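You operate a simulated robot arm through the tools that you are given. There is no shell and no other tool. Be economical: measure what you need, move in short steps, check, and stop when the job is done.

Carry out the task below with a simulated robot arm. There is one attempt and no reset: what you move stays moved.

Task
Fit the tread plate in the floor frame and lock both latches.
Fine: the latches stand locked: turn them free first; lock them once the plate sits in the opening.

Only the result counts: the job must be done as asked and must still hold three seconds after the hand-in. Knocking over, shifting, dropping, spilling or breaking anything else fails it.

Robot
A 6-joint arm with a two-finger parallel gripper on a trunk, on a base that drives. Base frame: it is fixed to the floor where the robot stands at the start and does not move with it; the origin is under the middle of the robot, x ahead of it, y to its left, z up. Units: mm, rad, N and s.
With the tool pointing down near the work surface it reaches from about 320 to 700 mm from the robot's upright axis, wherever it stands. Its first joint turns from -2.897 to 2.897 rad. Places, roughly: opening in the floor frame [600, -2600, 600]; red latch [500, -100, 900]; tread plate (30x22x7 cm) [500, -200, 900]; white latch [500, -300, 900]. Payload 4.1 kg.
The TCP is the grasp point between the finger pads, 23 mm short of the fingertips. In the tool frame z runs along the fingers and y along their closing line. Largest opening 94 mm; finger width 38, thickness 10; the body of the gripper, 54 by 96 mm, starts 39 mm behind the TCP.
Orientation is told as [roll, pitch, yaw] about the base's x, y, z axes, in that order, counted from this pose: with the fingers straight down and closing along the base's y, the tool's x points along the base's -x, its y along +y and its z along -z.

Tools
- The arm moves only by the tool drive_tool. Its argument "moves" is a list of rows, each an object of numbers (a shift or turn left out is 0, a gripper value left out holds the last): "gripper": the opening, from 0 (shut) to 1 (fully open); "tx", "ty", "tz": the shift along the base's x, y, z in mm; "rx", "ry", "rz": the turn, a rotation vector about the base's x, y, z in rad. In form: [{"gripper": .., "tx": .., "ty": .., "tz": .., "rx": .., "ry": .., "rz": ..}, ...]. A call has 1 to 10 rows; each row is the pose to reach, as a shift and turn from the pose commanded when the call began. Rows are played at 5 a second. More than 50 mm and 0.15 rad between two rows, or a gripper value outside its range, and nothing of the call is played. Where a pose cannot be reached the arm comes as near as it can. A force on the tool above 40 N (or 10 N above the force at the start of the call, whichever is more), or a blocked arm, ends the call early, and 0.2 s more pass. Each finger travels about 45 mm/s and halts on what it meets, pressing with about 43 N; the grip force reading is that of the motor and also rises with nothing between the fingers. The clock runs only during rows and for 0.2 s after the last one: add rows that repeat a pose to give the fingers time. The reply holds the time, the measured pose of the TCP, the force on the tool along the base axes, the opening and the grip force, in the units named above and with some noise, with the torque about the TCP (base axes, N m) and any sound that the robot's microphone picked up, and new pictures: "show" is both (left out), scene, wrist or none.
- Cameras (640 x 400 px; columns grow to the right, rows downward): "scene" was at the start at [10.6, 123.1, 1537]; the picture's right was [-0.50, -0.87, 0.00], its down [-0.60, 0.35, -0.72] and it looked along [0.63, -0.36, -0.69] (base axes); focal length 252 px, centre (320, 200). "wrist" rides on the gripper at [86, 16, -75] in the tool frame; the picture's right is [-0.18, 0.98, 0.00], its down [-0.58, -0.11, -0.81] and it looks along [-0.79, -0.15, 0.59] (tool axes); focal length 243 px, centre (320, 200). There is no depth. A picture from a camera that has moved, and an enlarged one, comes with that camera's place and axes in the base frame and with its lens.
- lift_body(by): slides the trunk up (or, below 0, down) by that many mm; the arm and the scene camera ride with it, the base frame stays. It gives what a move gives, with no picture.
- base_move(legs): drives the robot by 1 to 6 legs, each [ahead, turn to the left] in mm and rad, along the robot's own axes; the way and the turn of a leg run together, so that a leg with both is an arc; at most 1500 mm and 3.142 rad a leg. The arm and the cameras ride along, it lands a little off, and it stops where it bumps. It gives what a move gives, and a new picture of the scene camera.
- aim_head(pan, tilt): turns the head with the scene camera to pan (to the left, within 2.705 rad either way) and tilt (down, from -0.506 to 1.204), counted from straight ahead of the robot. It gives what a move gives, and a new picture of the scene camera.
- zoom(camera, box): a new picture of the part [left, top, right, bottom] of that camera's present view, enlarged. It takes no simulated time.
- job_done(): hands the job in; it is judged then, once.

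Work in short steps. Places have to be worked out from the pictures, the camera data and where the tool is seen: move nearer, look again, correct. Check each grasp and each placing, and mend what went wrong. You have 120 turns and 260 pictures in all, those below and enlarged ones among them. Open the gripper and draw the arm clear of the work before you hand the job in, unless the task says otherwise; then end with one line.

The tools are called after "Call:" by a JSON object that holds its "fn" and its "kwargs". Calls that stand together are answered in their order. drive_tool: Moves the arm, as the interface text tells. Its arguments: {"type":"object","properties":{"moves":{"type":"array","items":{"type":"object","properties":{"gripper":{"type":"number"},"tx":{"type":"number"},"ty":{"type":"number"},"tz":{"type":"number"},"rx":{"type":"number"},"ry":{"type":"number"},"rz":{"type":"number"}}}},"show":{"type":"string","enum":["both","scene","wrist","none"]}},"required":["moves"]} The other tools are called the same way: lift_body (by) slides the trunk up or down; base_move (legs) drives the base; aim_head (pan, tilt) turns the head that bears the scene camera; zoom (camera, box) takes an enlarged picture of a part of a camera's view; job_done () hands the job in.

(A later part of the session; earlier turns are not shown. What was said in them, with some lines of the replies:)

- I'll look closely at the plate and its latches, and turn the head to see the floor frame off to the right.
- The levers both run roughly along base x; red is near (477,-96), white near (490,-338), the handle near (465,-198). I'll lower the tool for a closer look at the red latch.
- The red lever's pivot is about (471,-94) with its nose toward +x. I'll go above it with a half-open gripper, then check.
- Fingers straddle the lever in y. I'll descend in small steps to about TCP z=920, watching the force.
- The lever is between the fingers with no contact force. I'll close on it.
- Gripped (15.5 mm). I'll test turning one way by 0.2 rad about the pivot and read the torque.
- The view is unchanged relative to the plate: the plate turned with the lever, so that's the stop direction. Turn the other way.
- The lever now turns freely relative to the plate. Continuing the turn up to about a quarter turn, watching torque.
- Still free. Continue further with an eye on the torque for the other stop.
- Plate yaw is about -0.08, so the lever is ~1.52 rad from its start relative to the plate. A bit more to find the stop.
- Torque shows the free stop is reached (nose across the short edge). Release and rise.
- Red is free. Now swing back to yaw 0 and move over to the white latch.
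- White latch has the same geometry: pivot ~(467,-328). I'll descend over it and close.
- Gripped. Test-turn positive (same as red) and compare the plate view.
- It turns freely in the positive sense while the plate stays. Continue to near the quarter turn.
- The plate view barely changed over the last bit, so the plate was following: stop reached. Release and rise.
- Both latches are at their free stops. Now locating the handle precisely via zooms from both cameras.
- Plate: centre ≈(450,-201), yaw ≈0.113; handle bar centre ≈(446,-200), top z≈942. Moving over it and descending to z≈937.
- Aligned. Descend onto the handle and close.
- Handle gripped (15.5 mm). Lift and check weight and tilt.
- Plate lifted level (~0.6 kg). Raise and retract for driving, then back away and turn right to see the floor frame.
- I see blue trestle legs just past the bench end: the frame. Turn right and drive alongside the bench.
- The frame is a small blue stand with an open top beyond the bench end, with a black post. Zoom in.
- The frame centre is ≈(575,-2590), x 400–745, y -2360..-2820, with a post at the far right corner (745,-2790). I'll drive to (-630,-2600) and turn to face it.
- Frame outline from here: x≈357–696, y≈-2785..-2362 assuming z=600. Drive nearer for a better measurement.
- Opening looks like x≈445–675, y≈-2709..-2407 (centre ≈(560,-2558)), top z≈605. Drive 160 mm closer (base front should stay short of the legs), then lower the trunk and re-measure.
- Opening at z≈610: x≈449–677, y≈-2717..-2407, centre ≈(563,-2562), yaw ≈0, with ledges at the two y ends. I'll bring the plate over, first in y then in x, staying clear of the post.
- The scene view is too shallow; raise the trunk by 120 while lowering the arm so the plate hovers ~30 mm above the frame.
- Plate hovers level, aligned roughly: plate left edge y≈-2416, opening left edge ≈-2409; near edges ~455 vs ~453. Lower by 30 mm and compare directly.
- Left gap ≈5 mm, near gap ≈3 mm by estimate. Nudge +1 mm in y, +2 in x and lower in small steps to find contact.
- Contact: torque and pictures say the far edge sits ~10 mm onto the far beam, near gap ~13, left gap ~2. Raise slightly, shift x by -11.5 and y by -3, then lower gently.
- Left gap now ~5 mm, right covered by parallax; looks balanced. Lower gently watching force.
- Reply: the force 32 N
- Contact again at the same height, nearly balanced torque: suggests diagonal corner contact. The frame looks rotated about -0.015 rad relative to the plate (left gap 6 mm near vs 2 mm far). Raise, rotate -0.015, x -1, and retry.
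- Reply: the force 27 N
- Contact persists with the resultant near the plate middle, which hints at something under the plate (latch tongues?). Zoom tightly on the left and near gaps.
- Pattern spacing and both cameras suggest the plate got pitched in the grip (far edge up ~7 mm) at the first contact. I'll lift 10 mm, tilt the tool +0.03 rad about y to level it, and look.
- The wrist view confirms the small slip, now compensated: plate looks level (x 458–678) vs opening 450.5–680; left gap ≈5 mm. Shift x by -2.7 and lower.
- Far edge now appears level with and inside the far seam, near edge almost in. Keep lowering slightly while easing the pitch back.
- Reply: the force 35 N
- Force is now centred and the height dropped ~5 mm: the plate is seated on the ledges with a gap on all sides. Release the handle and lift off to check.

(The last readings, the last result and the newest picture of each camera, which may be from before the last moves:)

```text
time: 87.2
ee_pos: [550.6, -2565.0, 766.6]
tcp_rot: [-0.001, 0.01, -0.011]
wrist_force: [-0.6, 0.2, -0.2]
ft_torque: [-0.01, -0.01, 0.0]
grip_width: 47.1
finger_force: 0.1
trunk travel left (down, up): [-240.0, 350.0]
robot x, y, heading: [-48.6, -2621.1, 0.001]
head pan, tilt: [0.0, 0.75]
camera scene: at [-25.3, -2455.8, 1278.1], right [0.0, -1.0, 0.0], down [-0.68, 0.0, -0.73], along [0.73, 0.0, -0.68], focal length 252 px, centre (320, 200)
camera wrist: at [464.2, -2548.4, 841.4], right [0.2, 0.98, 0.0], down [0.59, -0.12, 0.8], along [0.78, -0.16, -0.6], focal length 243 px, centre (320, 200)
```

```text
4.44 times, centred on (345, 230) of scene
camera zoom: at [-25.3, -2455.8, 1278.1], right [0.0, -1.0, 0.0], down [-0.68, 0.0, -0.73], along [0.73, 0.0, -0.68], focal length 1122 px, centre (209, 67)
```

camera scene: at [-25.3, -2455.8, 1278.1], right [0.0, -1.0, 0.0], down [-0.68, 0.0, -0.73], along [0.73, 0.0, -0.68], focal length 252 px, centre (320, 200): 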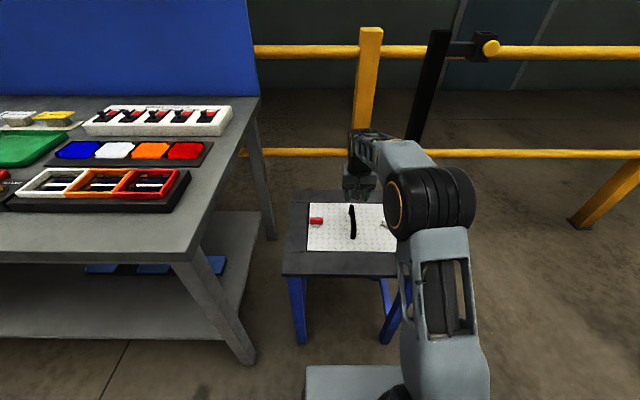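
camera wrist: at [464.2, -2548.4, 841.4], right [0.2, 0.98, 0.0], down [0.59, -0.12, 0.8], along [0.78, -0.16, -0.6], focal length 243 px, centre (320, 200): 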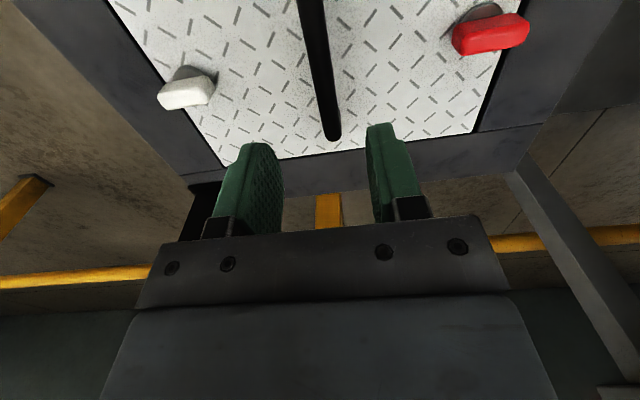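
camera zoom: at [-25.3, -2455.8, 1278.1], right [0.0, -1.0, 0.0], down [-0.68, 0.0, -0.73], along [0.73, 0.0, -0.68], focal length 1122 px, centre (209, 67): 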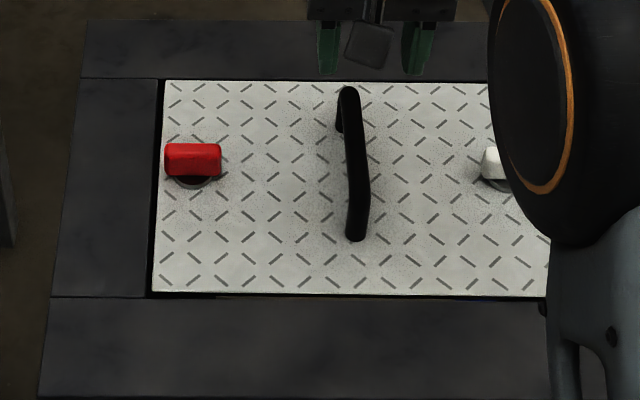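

The plate sits nicely inside the opening. Now return to the red latch: turn the tool to yaw ≈1.555 and move above it.

Call:
{"fn": "drive_tool", "kwargs": {"moves": [{"ry": -0.01, "tz": 10}], "show": "none"}}

Call:
{"fn": "drive_tool", "kwargs": {"moves": [{"rz": 0.145, "ty": 12, "tx": 1}, {"rz": 0.29, "ty": 24, "tx": 2}, {"rz": 0.435, "ty": 36, "tx": 3}, {"rz": 0.58, "ty": 48, "tx": 4}, {"rz": 0.725, "ty": 60, "tx": 5}, {"rz": 0.87, "ty": 72, "tx": 6}, {"rz": 1.015, "ty": 84, "tx": 7}, {"rz": 1.16, "ty": 96, "tx": 8}, {"rz": 1.305, "ty": 108, "tx": 9}, {"rz": 1.45, "ty": 120, "tx": 10}], "show": "none"}}

Call:
{"fn": "drive_tool", "kwargs": {"moves": [{"rz": 0.11, "tz": -20}, {"rz": 0.11, "tz": -40}, {"rz": 0.11, "tz": -40}], "show": "both"}}

```text
time: 87.6
ee_pos: [550.4, -2565.0, 777.5]
tcp_rot: [0.001, 0.001, -0.011]
wrist_force: [-0.2, -1.3, 0.4]
ft_torque: [0.01, -0.03, 0.0]
grip_width: 46.8
finger_force: 0.0
trunk travel left (down, up): [-240.0, 350.0]
robot x, y, heading: [-46.8, -2622.7, 0.004]
head pan, tilt: [0.0, 0.75]
```

```text
time: 89.8
ee_pos: [560.0, -2445.2, 778.0]
tcp_rot: [0.001, 0.002, 1.44]
wrist_force: [-0.6, -0.4, 1.3]
ft_torque: [-0.01, -0.03, 0.0]
grip_width: 46.7
finger_force: 0.0
trunk travel left (down, up): [-240.0, 350.0]
robot x, y, heading: [-45.7, -2619.6, 0.004]
head pan, tilt: [0.0, 0.75]
```

```text
time: 90.6
ee_pos: [560.1, -2445.2, 736.0]
tcp_rot: [-0.002, 0.002, 1.548]
wrist_force: [0.0, 0.5, -0.1]
ft_torque: [-0.01, -0.02, -0.01]
grip_width: 46.9
finger_force: 0.1
trunk travel left (down, up): [-240.0, 350.0]
robot x, y, heading: [-47.3, -2623.4, 0.003]
head pan, tilt: [0.0, 0.75]
camera scene: at [-25.2, -2455.7, 1278.1], right [0.0, -1.0, 0.0], down [-0.68, 0.0, -0.73], along [0.73, 0.0, -0.68], focal length 252 px, centre (320, 200)
camera wrist: at [540.9, -2531.7, 811.7], right [-0.98, 0.21, 0.0], down [0.12, 0.58, 0.81], along [0.17, 0.79, -0.59], focal length 243 px, centre (320, 200)
```

scene: 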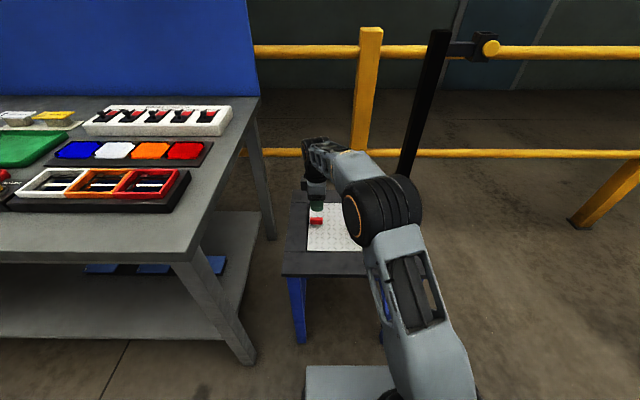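
wrist: 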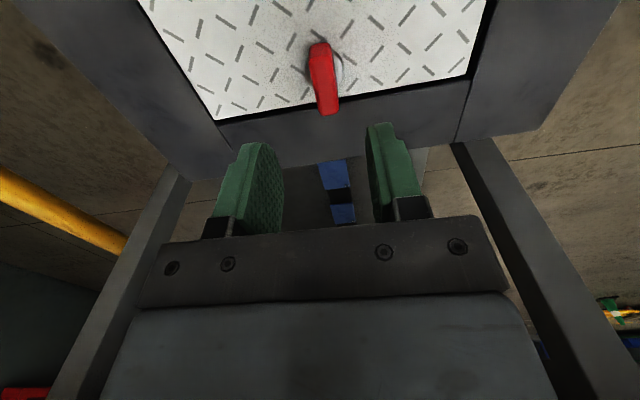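

Lever lies between the fingers' line, from y≈-2465 to -2414 at x≈558. Descend to z≈647 and close.

Call:
{"fn": "drive_tool", "kwargs": {"moves": [{"tx": -1, "ty": 4, "tz": -30}, {"tx": -1, "ty": 4, "tz": -55}, {"tx": -1, "ty": 4, "tz": -75}, {"tx": -1, "ty": 4, "tz": -88}, {"tx": -1, "ty": 4, "tz": -88}], "show": "wrist"}}

Call:
{"fn": "drive_tool", "kwargs": {"moves": [{"gripper": 0.3}, {"gripper": 0.1}, {"gripper": 0.1}, {"gripper": 0.1}], "show": "wrist"}}

```text
time: 91.8
ee_pos: [560.8, -2439.7, 648.1]
tcp_rot: [0.001, 0.003, 1.548]
wrist_force: [0.3, 0.1, 0.5]
ft_torque: [-0.03, -0.01, 0.0]
grip_width: 46.8
finger_force: 0.0
trunk travel left (down, up): [-240.0, 350.0]
robot x, y, heading: [-49.8, -2620.1, 0.006]
head pan, tilt: [0.0, 0.75]
camera wrist: at [541.5, -2527.3, 723.4], right [-0.98, 0.21, 0.0], down [0.12, 0.58, 0.81], along [0.17, 0.79, -0.59], focal length 243 px, centre (320, 200)
```

wrist: 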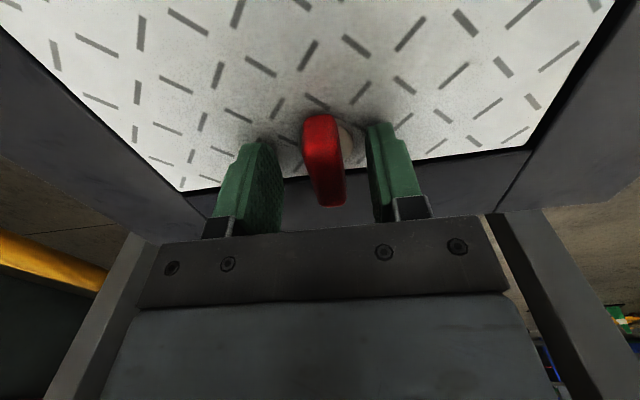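

```text
time: 92.8
ee_pos: [558.3, -2440.5, 649.4]
tcp_rot: [0.003, 0.001, 1.548]
wrist_force: [-21.1, -2.7, -0.1]
ft_torque: [-0.32, 0.14, -0.05]
grip_width: 18.5
finger_force: 10.4
trunk travel left (down, up): [-240.0, 350.0]
robot x, y, heading: [-48.7, -2618.2, 0.007]
head pan, tilt: [0.0, 0.75]
camera wrist: at [539.9, -2527.2, 723.7], right [-0.98, 0.21, 0.0], down [0.12, 0.58, 0.8], along [0.16, 0.79, -0.59], focal length 243 px, centre (320, 200)
```

wrist: 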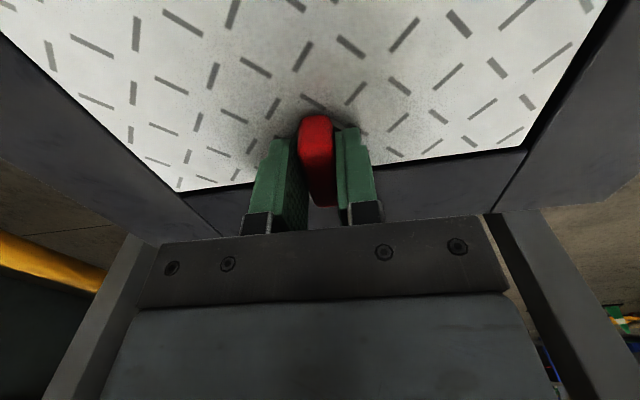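

The near finger touches first; shift the tool -3 mm in x and finish closing.

Call:
{"fn": "drive_tool", "kwargs": {"moves": [{"tx": -2}, {"tx": -3.5}, {"tx": -3.5, "gripper": 0.05}, {"tx": -3.5}], "show": "wrist"}}

```text
time: 93.8
ee_pos: [556.9, -2440.4, 650.5]
tcp_rot: [-0.002, 0.0, 1.546]
wrist_force: [-1.2, -0.8, 0.7]
ft_torque: [-0.35, 0.35, 0.01]
grip_width: 15.6
finger_force: 42.7
trunk travel left (down, up): [-240.0, 350.0]
robot x, y, heading: [-50.8, -2624.9, 0.002]
head pan, tilt: [0.0, 0.75]
camera wrist: at [538.1, -2526.9, 723.5], right [-0.98, 0.21, 0.0], down [0.12, 0.58, 0.81], along [0.17, 0.79, -0.59], focal length 243 px, centre (320, 200)
```

wrist: 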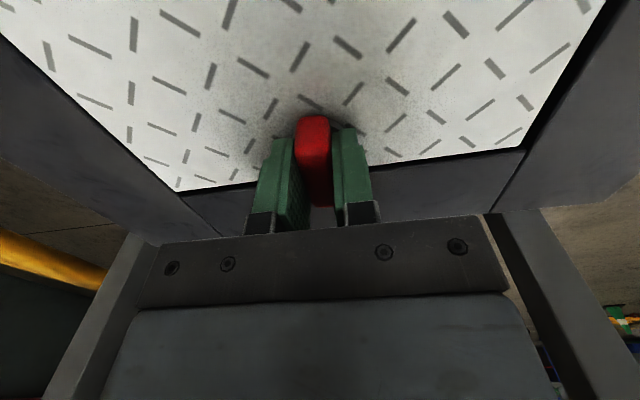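

Firm grip (15.6 mm). Turn the red lever back clockwise about its pivot.

Call:
{"fn": "drive_tool", "kwargs": {"moves": [{"rz": -0.145, "tx": 1.2, "ty": -0.1}, {"rz": -0.29, "tx": 2.3, "ty": -0.4}, {"rz": -0.435, "tx": 3.4, "ty": -0.8}, {"rz": -0.58, "tx": 4.4, "ty": -1.4}, {"rz": -0.725, "tx": 5.3, "ty": -2.1}, {"rz": -0.87, "tx": 6.1, "ty": -3.0}, {"rz": -1.015, "tx": 6.7, "ty": -3.9}, {"rz": -1.16, "tx": 7.2, "ty": -5.0}, {"rz": -1.305, "tx": 7.6, "ty": -6.1}, {"rz": -1.45, "tx": 7.8, "ty": -7.2}], "show": "wrist"}}

```text
time: 95.5
ee_pos: [558.3, -2441.4, 650.1]
tcp_rot: [0.005, 0.007, 0.497]
wrist_force: [-14.2, 1.8, 6.2]
ft_torque: [0.6, -0.85, -0.02]
grip_width: 15.7
finger_force: 42.6
trunk travel left (down, up): [-240.0, 350.0]
robot x, y, heading: [-45.4, -2621.7, 0.009]
head pan, tilt: [0.0, 0.75]
stopped in row 8: the force on the tool passed its limit (the readings are from after the stop); the commanded pose is now the measured one
camera wrist: at [474.7, -2468.9, 724.7], right [-0.31, 0.95, 0.0], down [0.57, 0.18, 0.8], along [0.76, 0.25, -0.6], focal length 243 px, centre (320, 200)
```

wrist: 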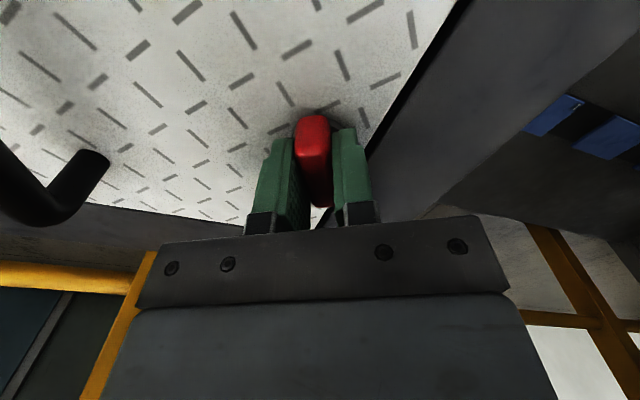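

Side force came from overestimating the pivot offset (the pivot is close to the TCP). Continue the remaining ~0.5 rad with almost no translation.

Call:
{"fn": "drive_tool", "kwargs": {"moves": [{"rz": -0.1, "tx": -1}, {"rz": -0.2, "tx": -1.5}, {"rz": -0.3, "tx": -1.5}, {"rz": -0.4, "tx": -1.5}, {"rz": -0.45, "tx": -1.5}, {"rz": -0.45, "tx": -1.5}], "show": "wrist"}}

```text
time: 96.9
ee_pos: [557.3, -2441.4, 650.2]
tcp_rot: [0.004, 0.006, 0.046]
wrist_force: [-3.6, 2.1, 11.1]
ft_torque: [-0.16, -1.04, -0.03]
grip_width: 15.3
finger_force: 43.3
trunk travel left (down, up): [-240.0, 350.0]
robot x, y, heading: [-48.6, -2628.4, 0.006]
head pan, tilt: [0.0, 0.75]
camera wrist: at [471.1, -2430.5, 723.9], right [0.14, 0.99, 0.0], down [0.59, -0.09, 0.8], along [0.8, -0.11, -0.6], focal length 243 px, centre (320, 200)
```

wrist: 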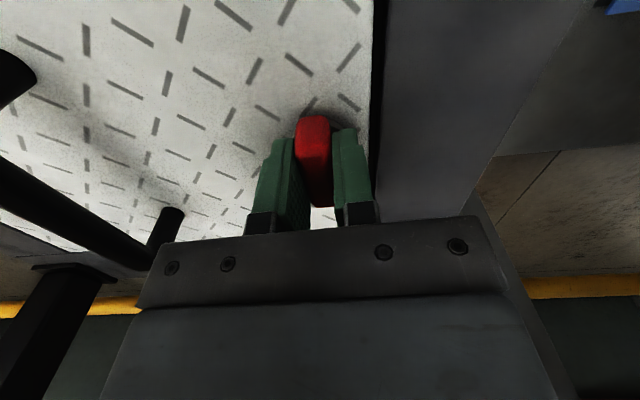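

Nearly there; a little further to reach the lock stop (watching z torque).

Call:
{"fn": "drive_tool", "kwargs": {"moves": [{"rz": -0.05}, {"rz": -0.1}, {"rz": -0.1}], "show": "wrist"}}

```text
time: 97.7
ee_pos: [557.8, -2442.5, 648.9]
tcp_rot: [0.006, 0.006, -0.053]
wrist_force: [2.6, 0.5, 11.8]
ft_torque: [-0.29, -0.77, 1.29]
grip_width: 15.8
finger_force: 42.7
trunk travel left (down, up): [-240.0, 350.0]
robot x, y, heading: [-49.8, -2620.2, 0.01]
head pan, tilt: [0.0, 0.75]
camera wrist: at [472.3, -2421.7, 723.9], right [0.24, 0.97, 0.0], down [0.58, -0.14, 0.8], along [0.78, -0.19, -0.6], focal length 243 px, centre (320, 200)
```

wrist: 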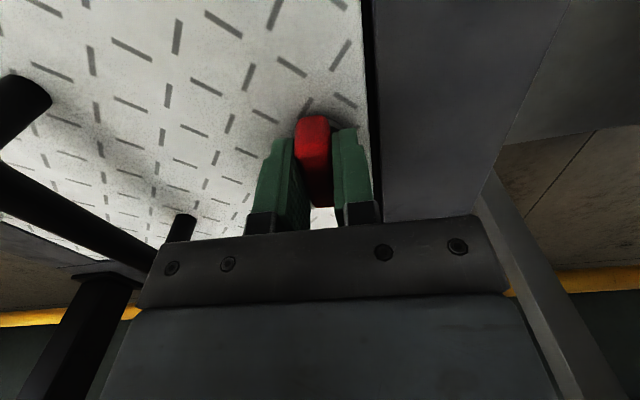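

Lock stop reached (1.29 N·m). Release red, rise, and swing over to the white latch with yaw back to 1.555.

Call:
{"fn": "drive_tool", "kwargs": {"moves": [{"gripper": 0.2, "rz": 0.01}, {"gripper": 0.4, "rz": 0.01}, {"gripper": 0.5, "rz": 0.01}, {"gripper": 0.5, "rz": 0.01, "tz": 40}, {"gripper": 0.5, "tz": 80}, {"gripper": 0.5, "tz": 120}], "show": "wrist"}}

Call:
{"fn": "drive_tool", "kwargs": {"moves": [{"rz": 0.145, "ty": -22}, {"rz": 0.29, "ty": -44}, {"rz": 0.435, "ty": -66}, {"rz": 0.58, "ty": -88}, {"rz": 0.725, "ty": -110}, {"rz": 0.87, "ty": -132}, {"rz": 1.015, "ty": -154}, {"rz": 1.16, "ty": -176}, {"rz": 1.305, "ty": -200}, {"rz": 1.45, "ty": -227}], "show": "none"}}

Call:
{"fn": "drive_tool", "kwargs": {"moves": [{"rz": 0.1, "tz": -10}, {"rz": 0.15, "tz": -30}, {"rz": 0.15, "tz": -30}], "show": "both"}}

```text
time: 99.1
ee_pos: [559.0, -2441.7, 770.5]
tcp_rot: [0.003, 0.009, -0.054]
wrist_force: [0.6, -0.6, 0.8]
ft_torque: [-0.03, 0.05, -0.02]
grip_width: 46.8
finger_force: 0.2
trunk travel left (down, up): [-240.0, 350.0]
robot x, y, heading: [-44.6, -2624.7, 0.006]
head pan, tilt: [0.0, 0.75]
camera wrist: at [473.6, -2421.6, 845.6], right [0.24, 0.97, 0.0], down [0.58, -0.14, 0.8], along [0.78, -0.19, -0.6], focal length 243 px, centre (320, 200)
```

wrist: 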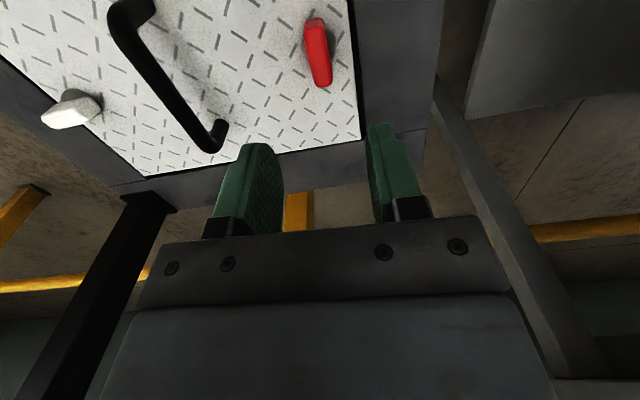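

```text
time: 101.3
ee_pos: [558.6, -2669.6, 766.8]
tcp_rot: [0.002, 0.006, 1.399]
wrist_force: [-0.2, 0.2, 0.0]
ft_torque: [0.03, 0.0, 0.02]
grip_width: 47.0
finger_force: 0.0
trunk travel left (down, up): [-240.0, 350.0]
robot x, y, heading: [-45.5, -2620.9, 0.005]
head pan, tilt: [0.0, 0.75]
```

```text
time: 102.1
ee_pos: [558.2, -2669.2, 738.4]
tcp_rot: [0.004, 0.006, 1.546]
wrist_force: [0.3, 0.5, 0.3]
ft_torque: [-0.02, -0.02, -0.04]
grip_width: 47.1
finger_force: 0.1
trunk travel left (down, up): [-240.0, 350.0]
robot x, y, heading: [-48.3, -2620.0, 0.008]
head pan, tilt: [0.0, 0.75]
camera scene: at [-26.1, -2455.7, 1278.1], right [0.01, -1.0, 0.0], down [-0.68, 0.0, -0.73], along [0.73, 0.0, -0.68], focal length 252 px, centre (320, 200)
camera wrist: at [539.9, -2755.3, 813.0], right [-0.98, 0.21, 0.0], down [0.13, 0.58, 0.8], along [0.16, 0.78, -0.6], focal length 243 px, centre (320, 200)
```

scene: 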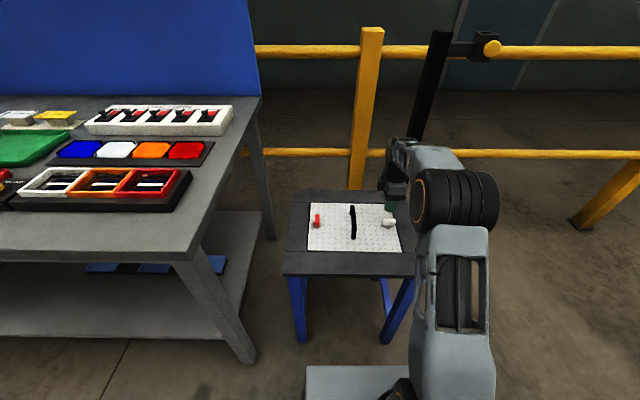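
wrist: 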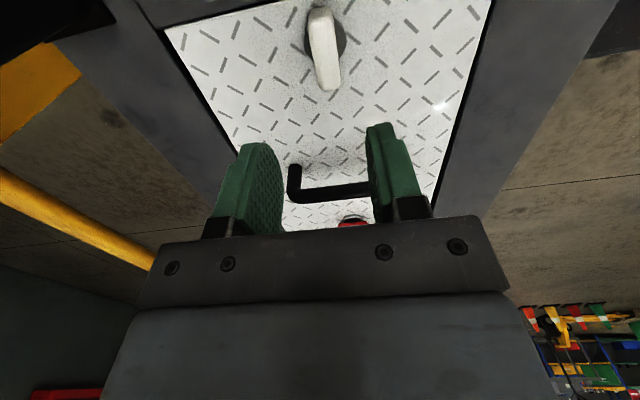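

White lever: pivot ≈(550,-2681), nose toward +y. Move over it, descend and close.

Call:
{"fn": "drive_tool", "kwargs": {"moves": [{"tx": -4, "ty": -5, "tz": -25}, {"tx": -7, "ty": -10, "tz": -50, "rz": -0.02}, {"tx": -7, "ty": -10, "tz": -75, "rz": -0.02}, {"tx": -7, "ty": -10, "tz": -89, "rz": -0.02}, {"tx": -7, "ty": -10, "tz": -89, "rz": -0.02}], "show": "wrist"}}

```text
time: 103.3
ee_pos: [550.8, -2678.5, 648.8]
tcp_rot: [0.004, 0.009, 1.525]
wrist_force: [0.1, 0.3, -0.3]
ft_torque: [0.03, 0.0, -0.01]
grip_width: 47.0
finger_force: 0.1
trunk travel left (down, up): [-240.0, 350.0]
robot x, y, heading: [-45.7, -2623.6, 0.006]
head pan, tilt: [0.0, 0.75]
camera wrist: at [530.6, -2764.1, 724.3], right [-0.97, 0.23, 0.0], down [0.14, 0.58, 0.8], along [0.18, 0.78, -0.6], focal length 243 px, centre (320, 200)
```

wrist: 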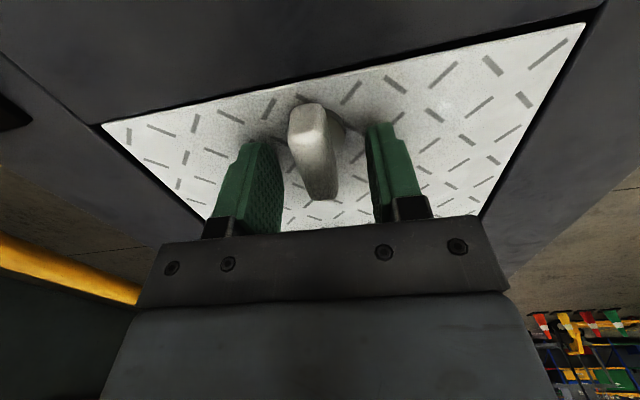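

Slight correction (+3 mm x, -3 mm y, +0.04 rad), then close.

Call:
{"fn": "drive_tool", "kwargs": {"moves": [{"tx": 3, "ty": -3, "rz": 0.04}, {"tx": 3, "ty": -3, "rz": 0.04, "gripper": 0.3}, {"tx": 3, "ty": -3, "rz": 0.04, "gripper": 0.15}, {"tx": 3, "ty": -3, "rz": 0.04, "gripper": 0.05}, {"tx": 3, "ty": -3, "rz": 0.04, "gripper": 0.05}, {"tx": 3, "ty": -3, "rz": 0.04, "gripper": 0.05}], "show": "wrist"}}

```text
time: 104.7
ee_pos: [554.1, -2682.5, 649.7]
tcp_rot: [0.004, 0.006, 1.565]
wrist_force: [-0.4, -1.4, 0.0]
ft_torque: [0.09, -0.26, -0.1]
grip_width: 15.5
finger_force: 43.0
trunk travel left (down, up): [-240.0, 350.0]
robot x, y, heading: [-51.5, -2621.4, 0.007]
head pan, tilt: [0.0, 0.75]
camera wrist: at [537.4, -2768.5, 723.7], right [-0.98, 0.19, 0.0], down [0.11, 0.59, 0.8], along [0.15, 0.79, -0.6], focal length 243 px, centre (320, 200)
```

wrist: 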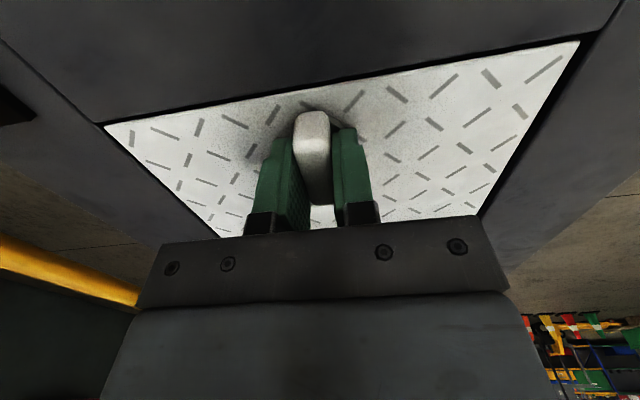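

Good grip, low side force. Turn it clockwise with minimal translation.

Call:
{"fn": "drive_tool", "kwargs": {"moves": [{"rz": -0.145}, {"rz": -0.29, "tx": 0.5}, {"rz": -0.435, "tx": 0.7}, {"rz": -0.58, "tx": 0.9}, {"rz": -0.725, "tx": 1.1, "ty": -0.4}, {"rz": -0.87, "tx": 1.2, "ty": -0.6}, {"rz": -1.015, "tx": 1.3, "ty": -0.8}, {"rz": -1.16, "tx": 1.4, "ty": -1.0}, {"rz": -1.305, "tx": 1.5, "ty": -1.2}, {"rz": -1.45, "tx": 1.5, "ty": -1.5}], "show": "wrist"}}

```text
time: 106.9
ee_pos: [556.1, -2683.2, 649.1]
tcp_rot: [0.006, 0.006, 0.113]
wrist_force: [0.0, -0.8, -0.5]
ft_torque: [-0.23, -0.19, -0.02]
grip_width: 15.7
finger_force: 43.5
trunk travel left (down, up): [-240.0, 350.0]
robot x, y, heading: [-46.7, -2621.8, 0.013]
head pan, tilt: [0.0, 0.75]
camera wrist: at [468.2, -2677.8, 723.9], right [0.07, 1.0, 0.0], down [0.6, -0.04, 0.8], along [0.8, -0.06, -0.6], focal length 243 px, centre (320, 200)
```

wrist: 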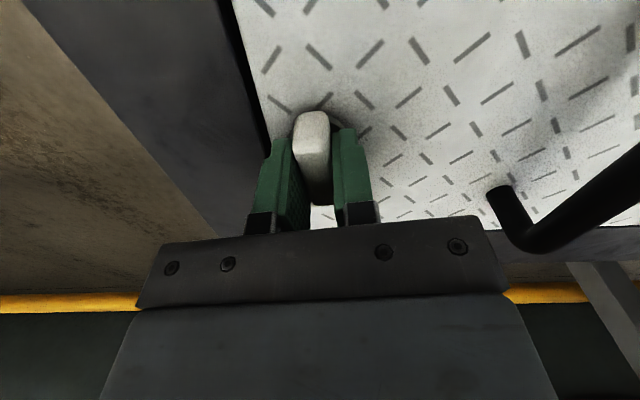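

Turning freely; finish to the lock stop.

Call:
{"fn": "drive_tool", "kwargs": {"moves": [{"rz": -0.07}, {"rz": -0.13}, {"rz": -0.17}, {"rz": -0.17}], "show": "wrist"}}

```text
time: 107.9
ee_pos: [555.5, -2682.9, 649.5]
tcp_rot: [0.004, 0.01, -0.053]
wrist_force: [-5.6, -0.4, -0.5]
ft_torque: [-0.25, -0.01, 1.53]
grip_width: 15.7
finger_force: 42.9
trunk travel left (down, up): [-240.0, 350.0]
robot x, y, heading: [-45.6, -2623.1, 0.007]
head pan, tilt: [0.0, 0.75]
camera wrist: at [470.0, -2663.4, 724.0], right [0.24, 0.97, 0.0], down [0.58, -0.14, 0.8], along [0.78, -0.19, -0.6], focal length 243 px, centre (320, 200)
```

wrist: 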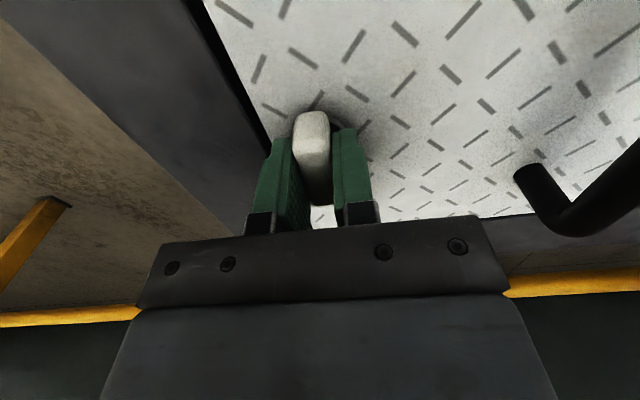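

White's lock stop is reached (1.53 N·m). Release, rise and draw back toward the robot, then inspect.

Call:
{"fn": "drive_tool", "kwargs": {"moves": [{"gripper": 0.2, "rz": 0.01}, {"gripper": 0.4, "rz": 0.01}, {"gripper": 0.5, "rz": 0.01}, {"gripper": 0.5, "rz": 0.01, "tz": 40}, {"tz": 80}, {"tz": 120}, {"tz": 160, "tx": -40}, {"tz": 200, "tx": -80}, {"tz": 220, "tx": -120}, {"tz": 220, "tx": -150}], "show": "both"}}

Call:
{"fn": "zoom", "kwargs": {"camera": "scene", "box": [280, 180, 420, 285]}}

Call:
{"fn": "zoom", "kwargs": {"camera": "wrist", "box": [160, 0, 560, 200]}}

```text
refused: row 7 steps farther than a row can; nothing moved
```

```text
3.81 times, centred on (350, 232) of scene
camera zoom: at [-26.5, -2455.7, 1278.2], right [0.01, -1.0, 0.0], down [-0.68, 0.0, -0.73], along [0.73, 0.01, -0.68], focal length 962 px, centre (206, 76)
```

zoom: 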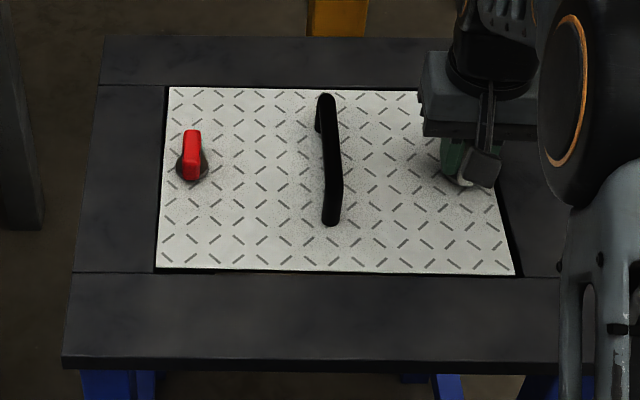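

```text
1.60 times, centred on (360, 100) of wrist
camera zoom: at [470.0, -2663.4, 724.0], right [0.24, 0.97, 0.0], down [0.58, -0.14, 0.8], along [0.78, -0.19, -0.6], focal length 388 px, centre (256, 360)
```

zoom: 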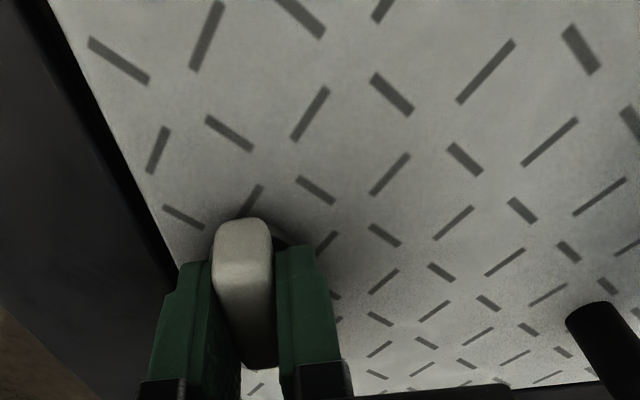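

Step was too big; repeat with smaller steps.

Call:
{"fn": "drive_tool", "kwargs": {"moves": [{"gripper": 0.2, "rz": 0.01}, {"gripper": 0.4, "rz": 0.01}, {"gripper": 0.5, "rz": 0.01}, {"gripper": 0.5, "rz": 0.01, "tz": 40}, {"tz": 80}, {"tz": 120}, {"tz": 150, "tx": -30}, {"tz": 180, "tx": -60}, {"tz": 200, "tx": -95}, {"tz": 200, "tx": -95}], "show": "both"}}

Call:
{"fn": "zoom", "kwargs": {"camera": "scene", "box": [280, 180, 420, 285]}}

Call:
{"fn": "zoom", "kwargs": {"camera": "wrist", "box": [200, 0, 560, 200]}}

```text
time: 110.1
ee_pos: [459.9, -2682.7, 850.8]
tcp_rot: [0.004, 0.006, -0.054]
wrist_force: [-0.3, -0.2, 0.6]
ft_torque: [0.01, 0.03, -0.01]
grip_width: 47.2
finger_force: 0.0
trunk travel left (down, up): [-240.0, 350.0]
robot x, y, heading: [-46.1, -2624.3, 0.009]
head pan, tilt: [0.0, 0.75]
camera scene: at [-26.3, -2455.7, 1278.1], right [0.01, -1.0, 0.0], down [-0.68, 0.0, -0.73], along [0.73, 0.0, -0.68], focal length 252 px, centre (320, 200)
camera wrist: at [375.5, -2663.1, 926.5], right [0.24, 0.97, 0.0], down [0.58, -0.14, 0.8], along [0.78, -0.19, -0.6], focal length 243 px, centre (320, 200)
```

scene: 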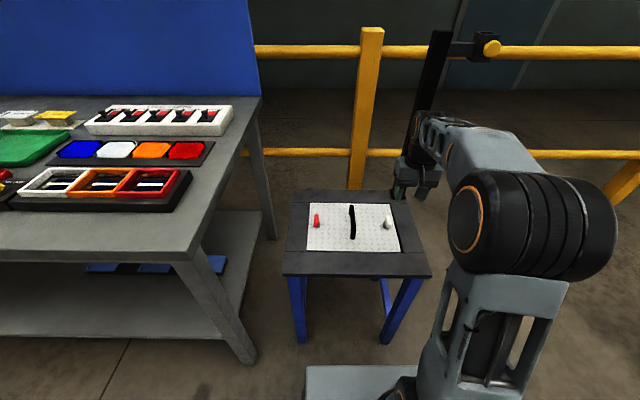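
wrist: 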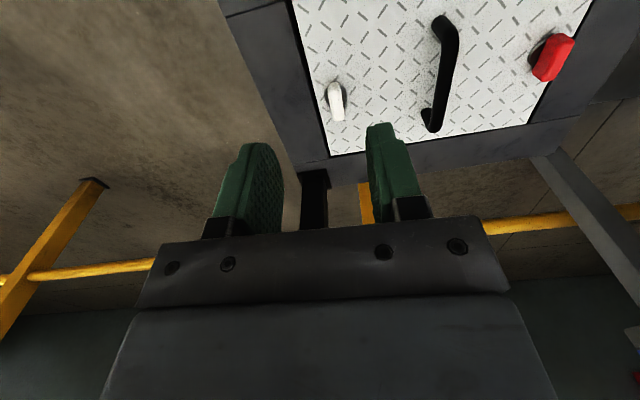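

```text
3.81 times, centred on (350, 232) of scene
camera zoom: at [-26.3, -2455.7, 1278.1], right [0.01, -1.0, 0.0], down [-0.68, 0.0, -0.73], along [0.73, 0.0, -0.68], focal length 962 px, centre (206, 76)
```

zoom: 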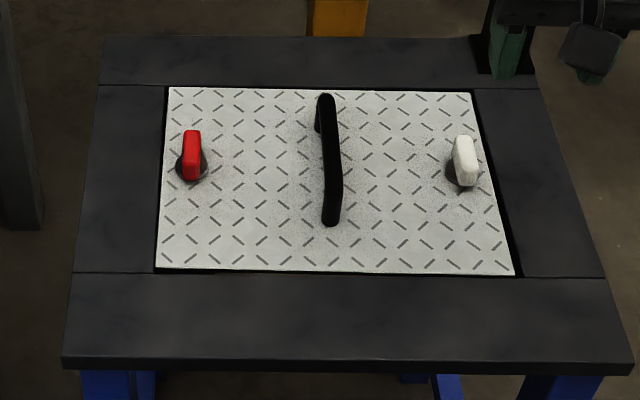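

```text
1.78 times, centred on (380, 100) of wrist
camera zoom: at [375.5, -2663.1, 926.5], right [0.24, 0.97, 0.0], down [0.58, -0.14, 0.8], along [0.78, -0.19, -0.6], focal length 431 px, centre (213, 378)
```

zoom: 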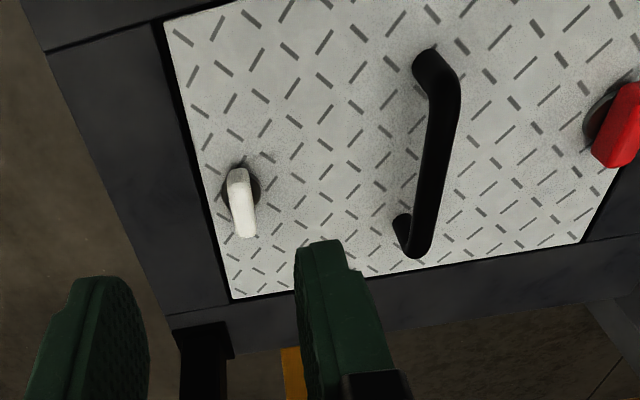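

The plate lies flush inside the frame with a gap all round. Both levers are back at their lock stops, parallel to the short edges, and the gripper is open and clear. Handing in.

Call:
{"fn": "job_done", "kwargs": {}}

```text
The job is handed in.
```

The tread plate sits in the floor frame with both latches, red and white, turned back to their lock stops. The arm is clear with the gripper open, and I've handed the job in; no verdict came back.
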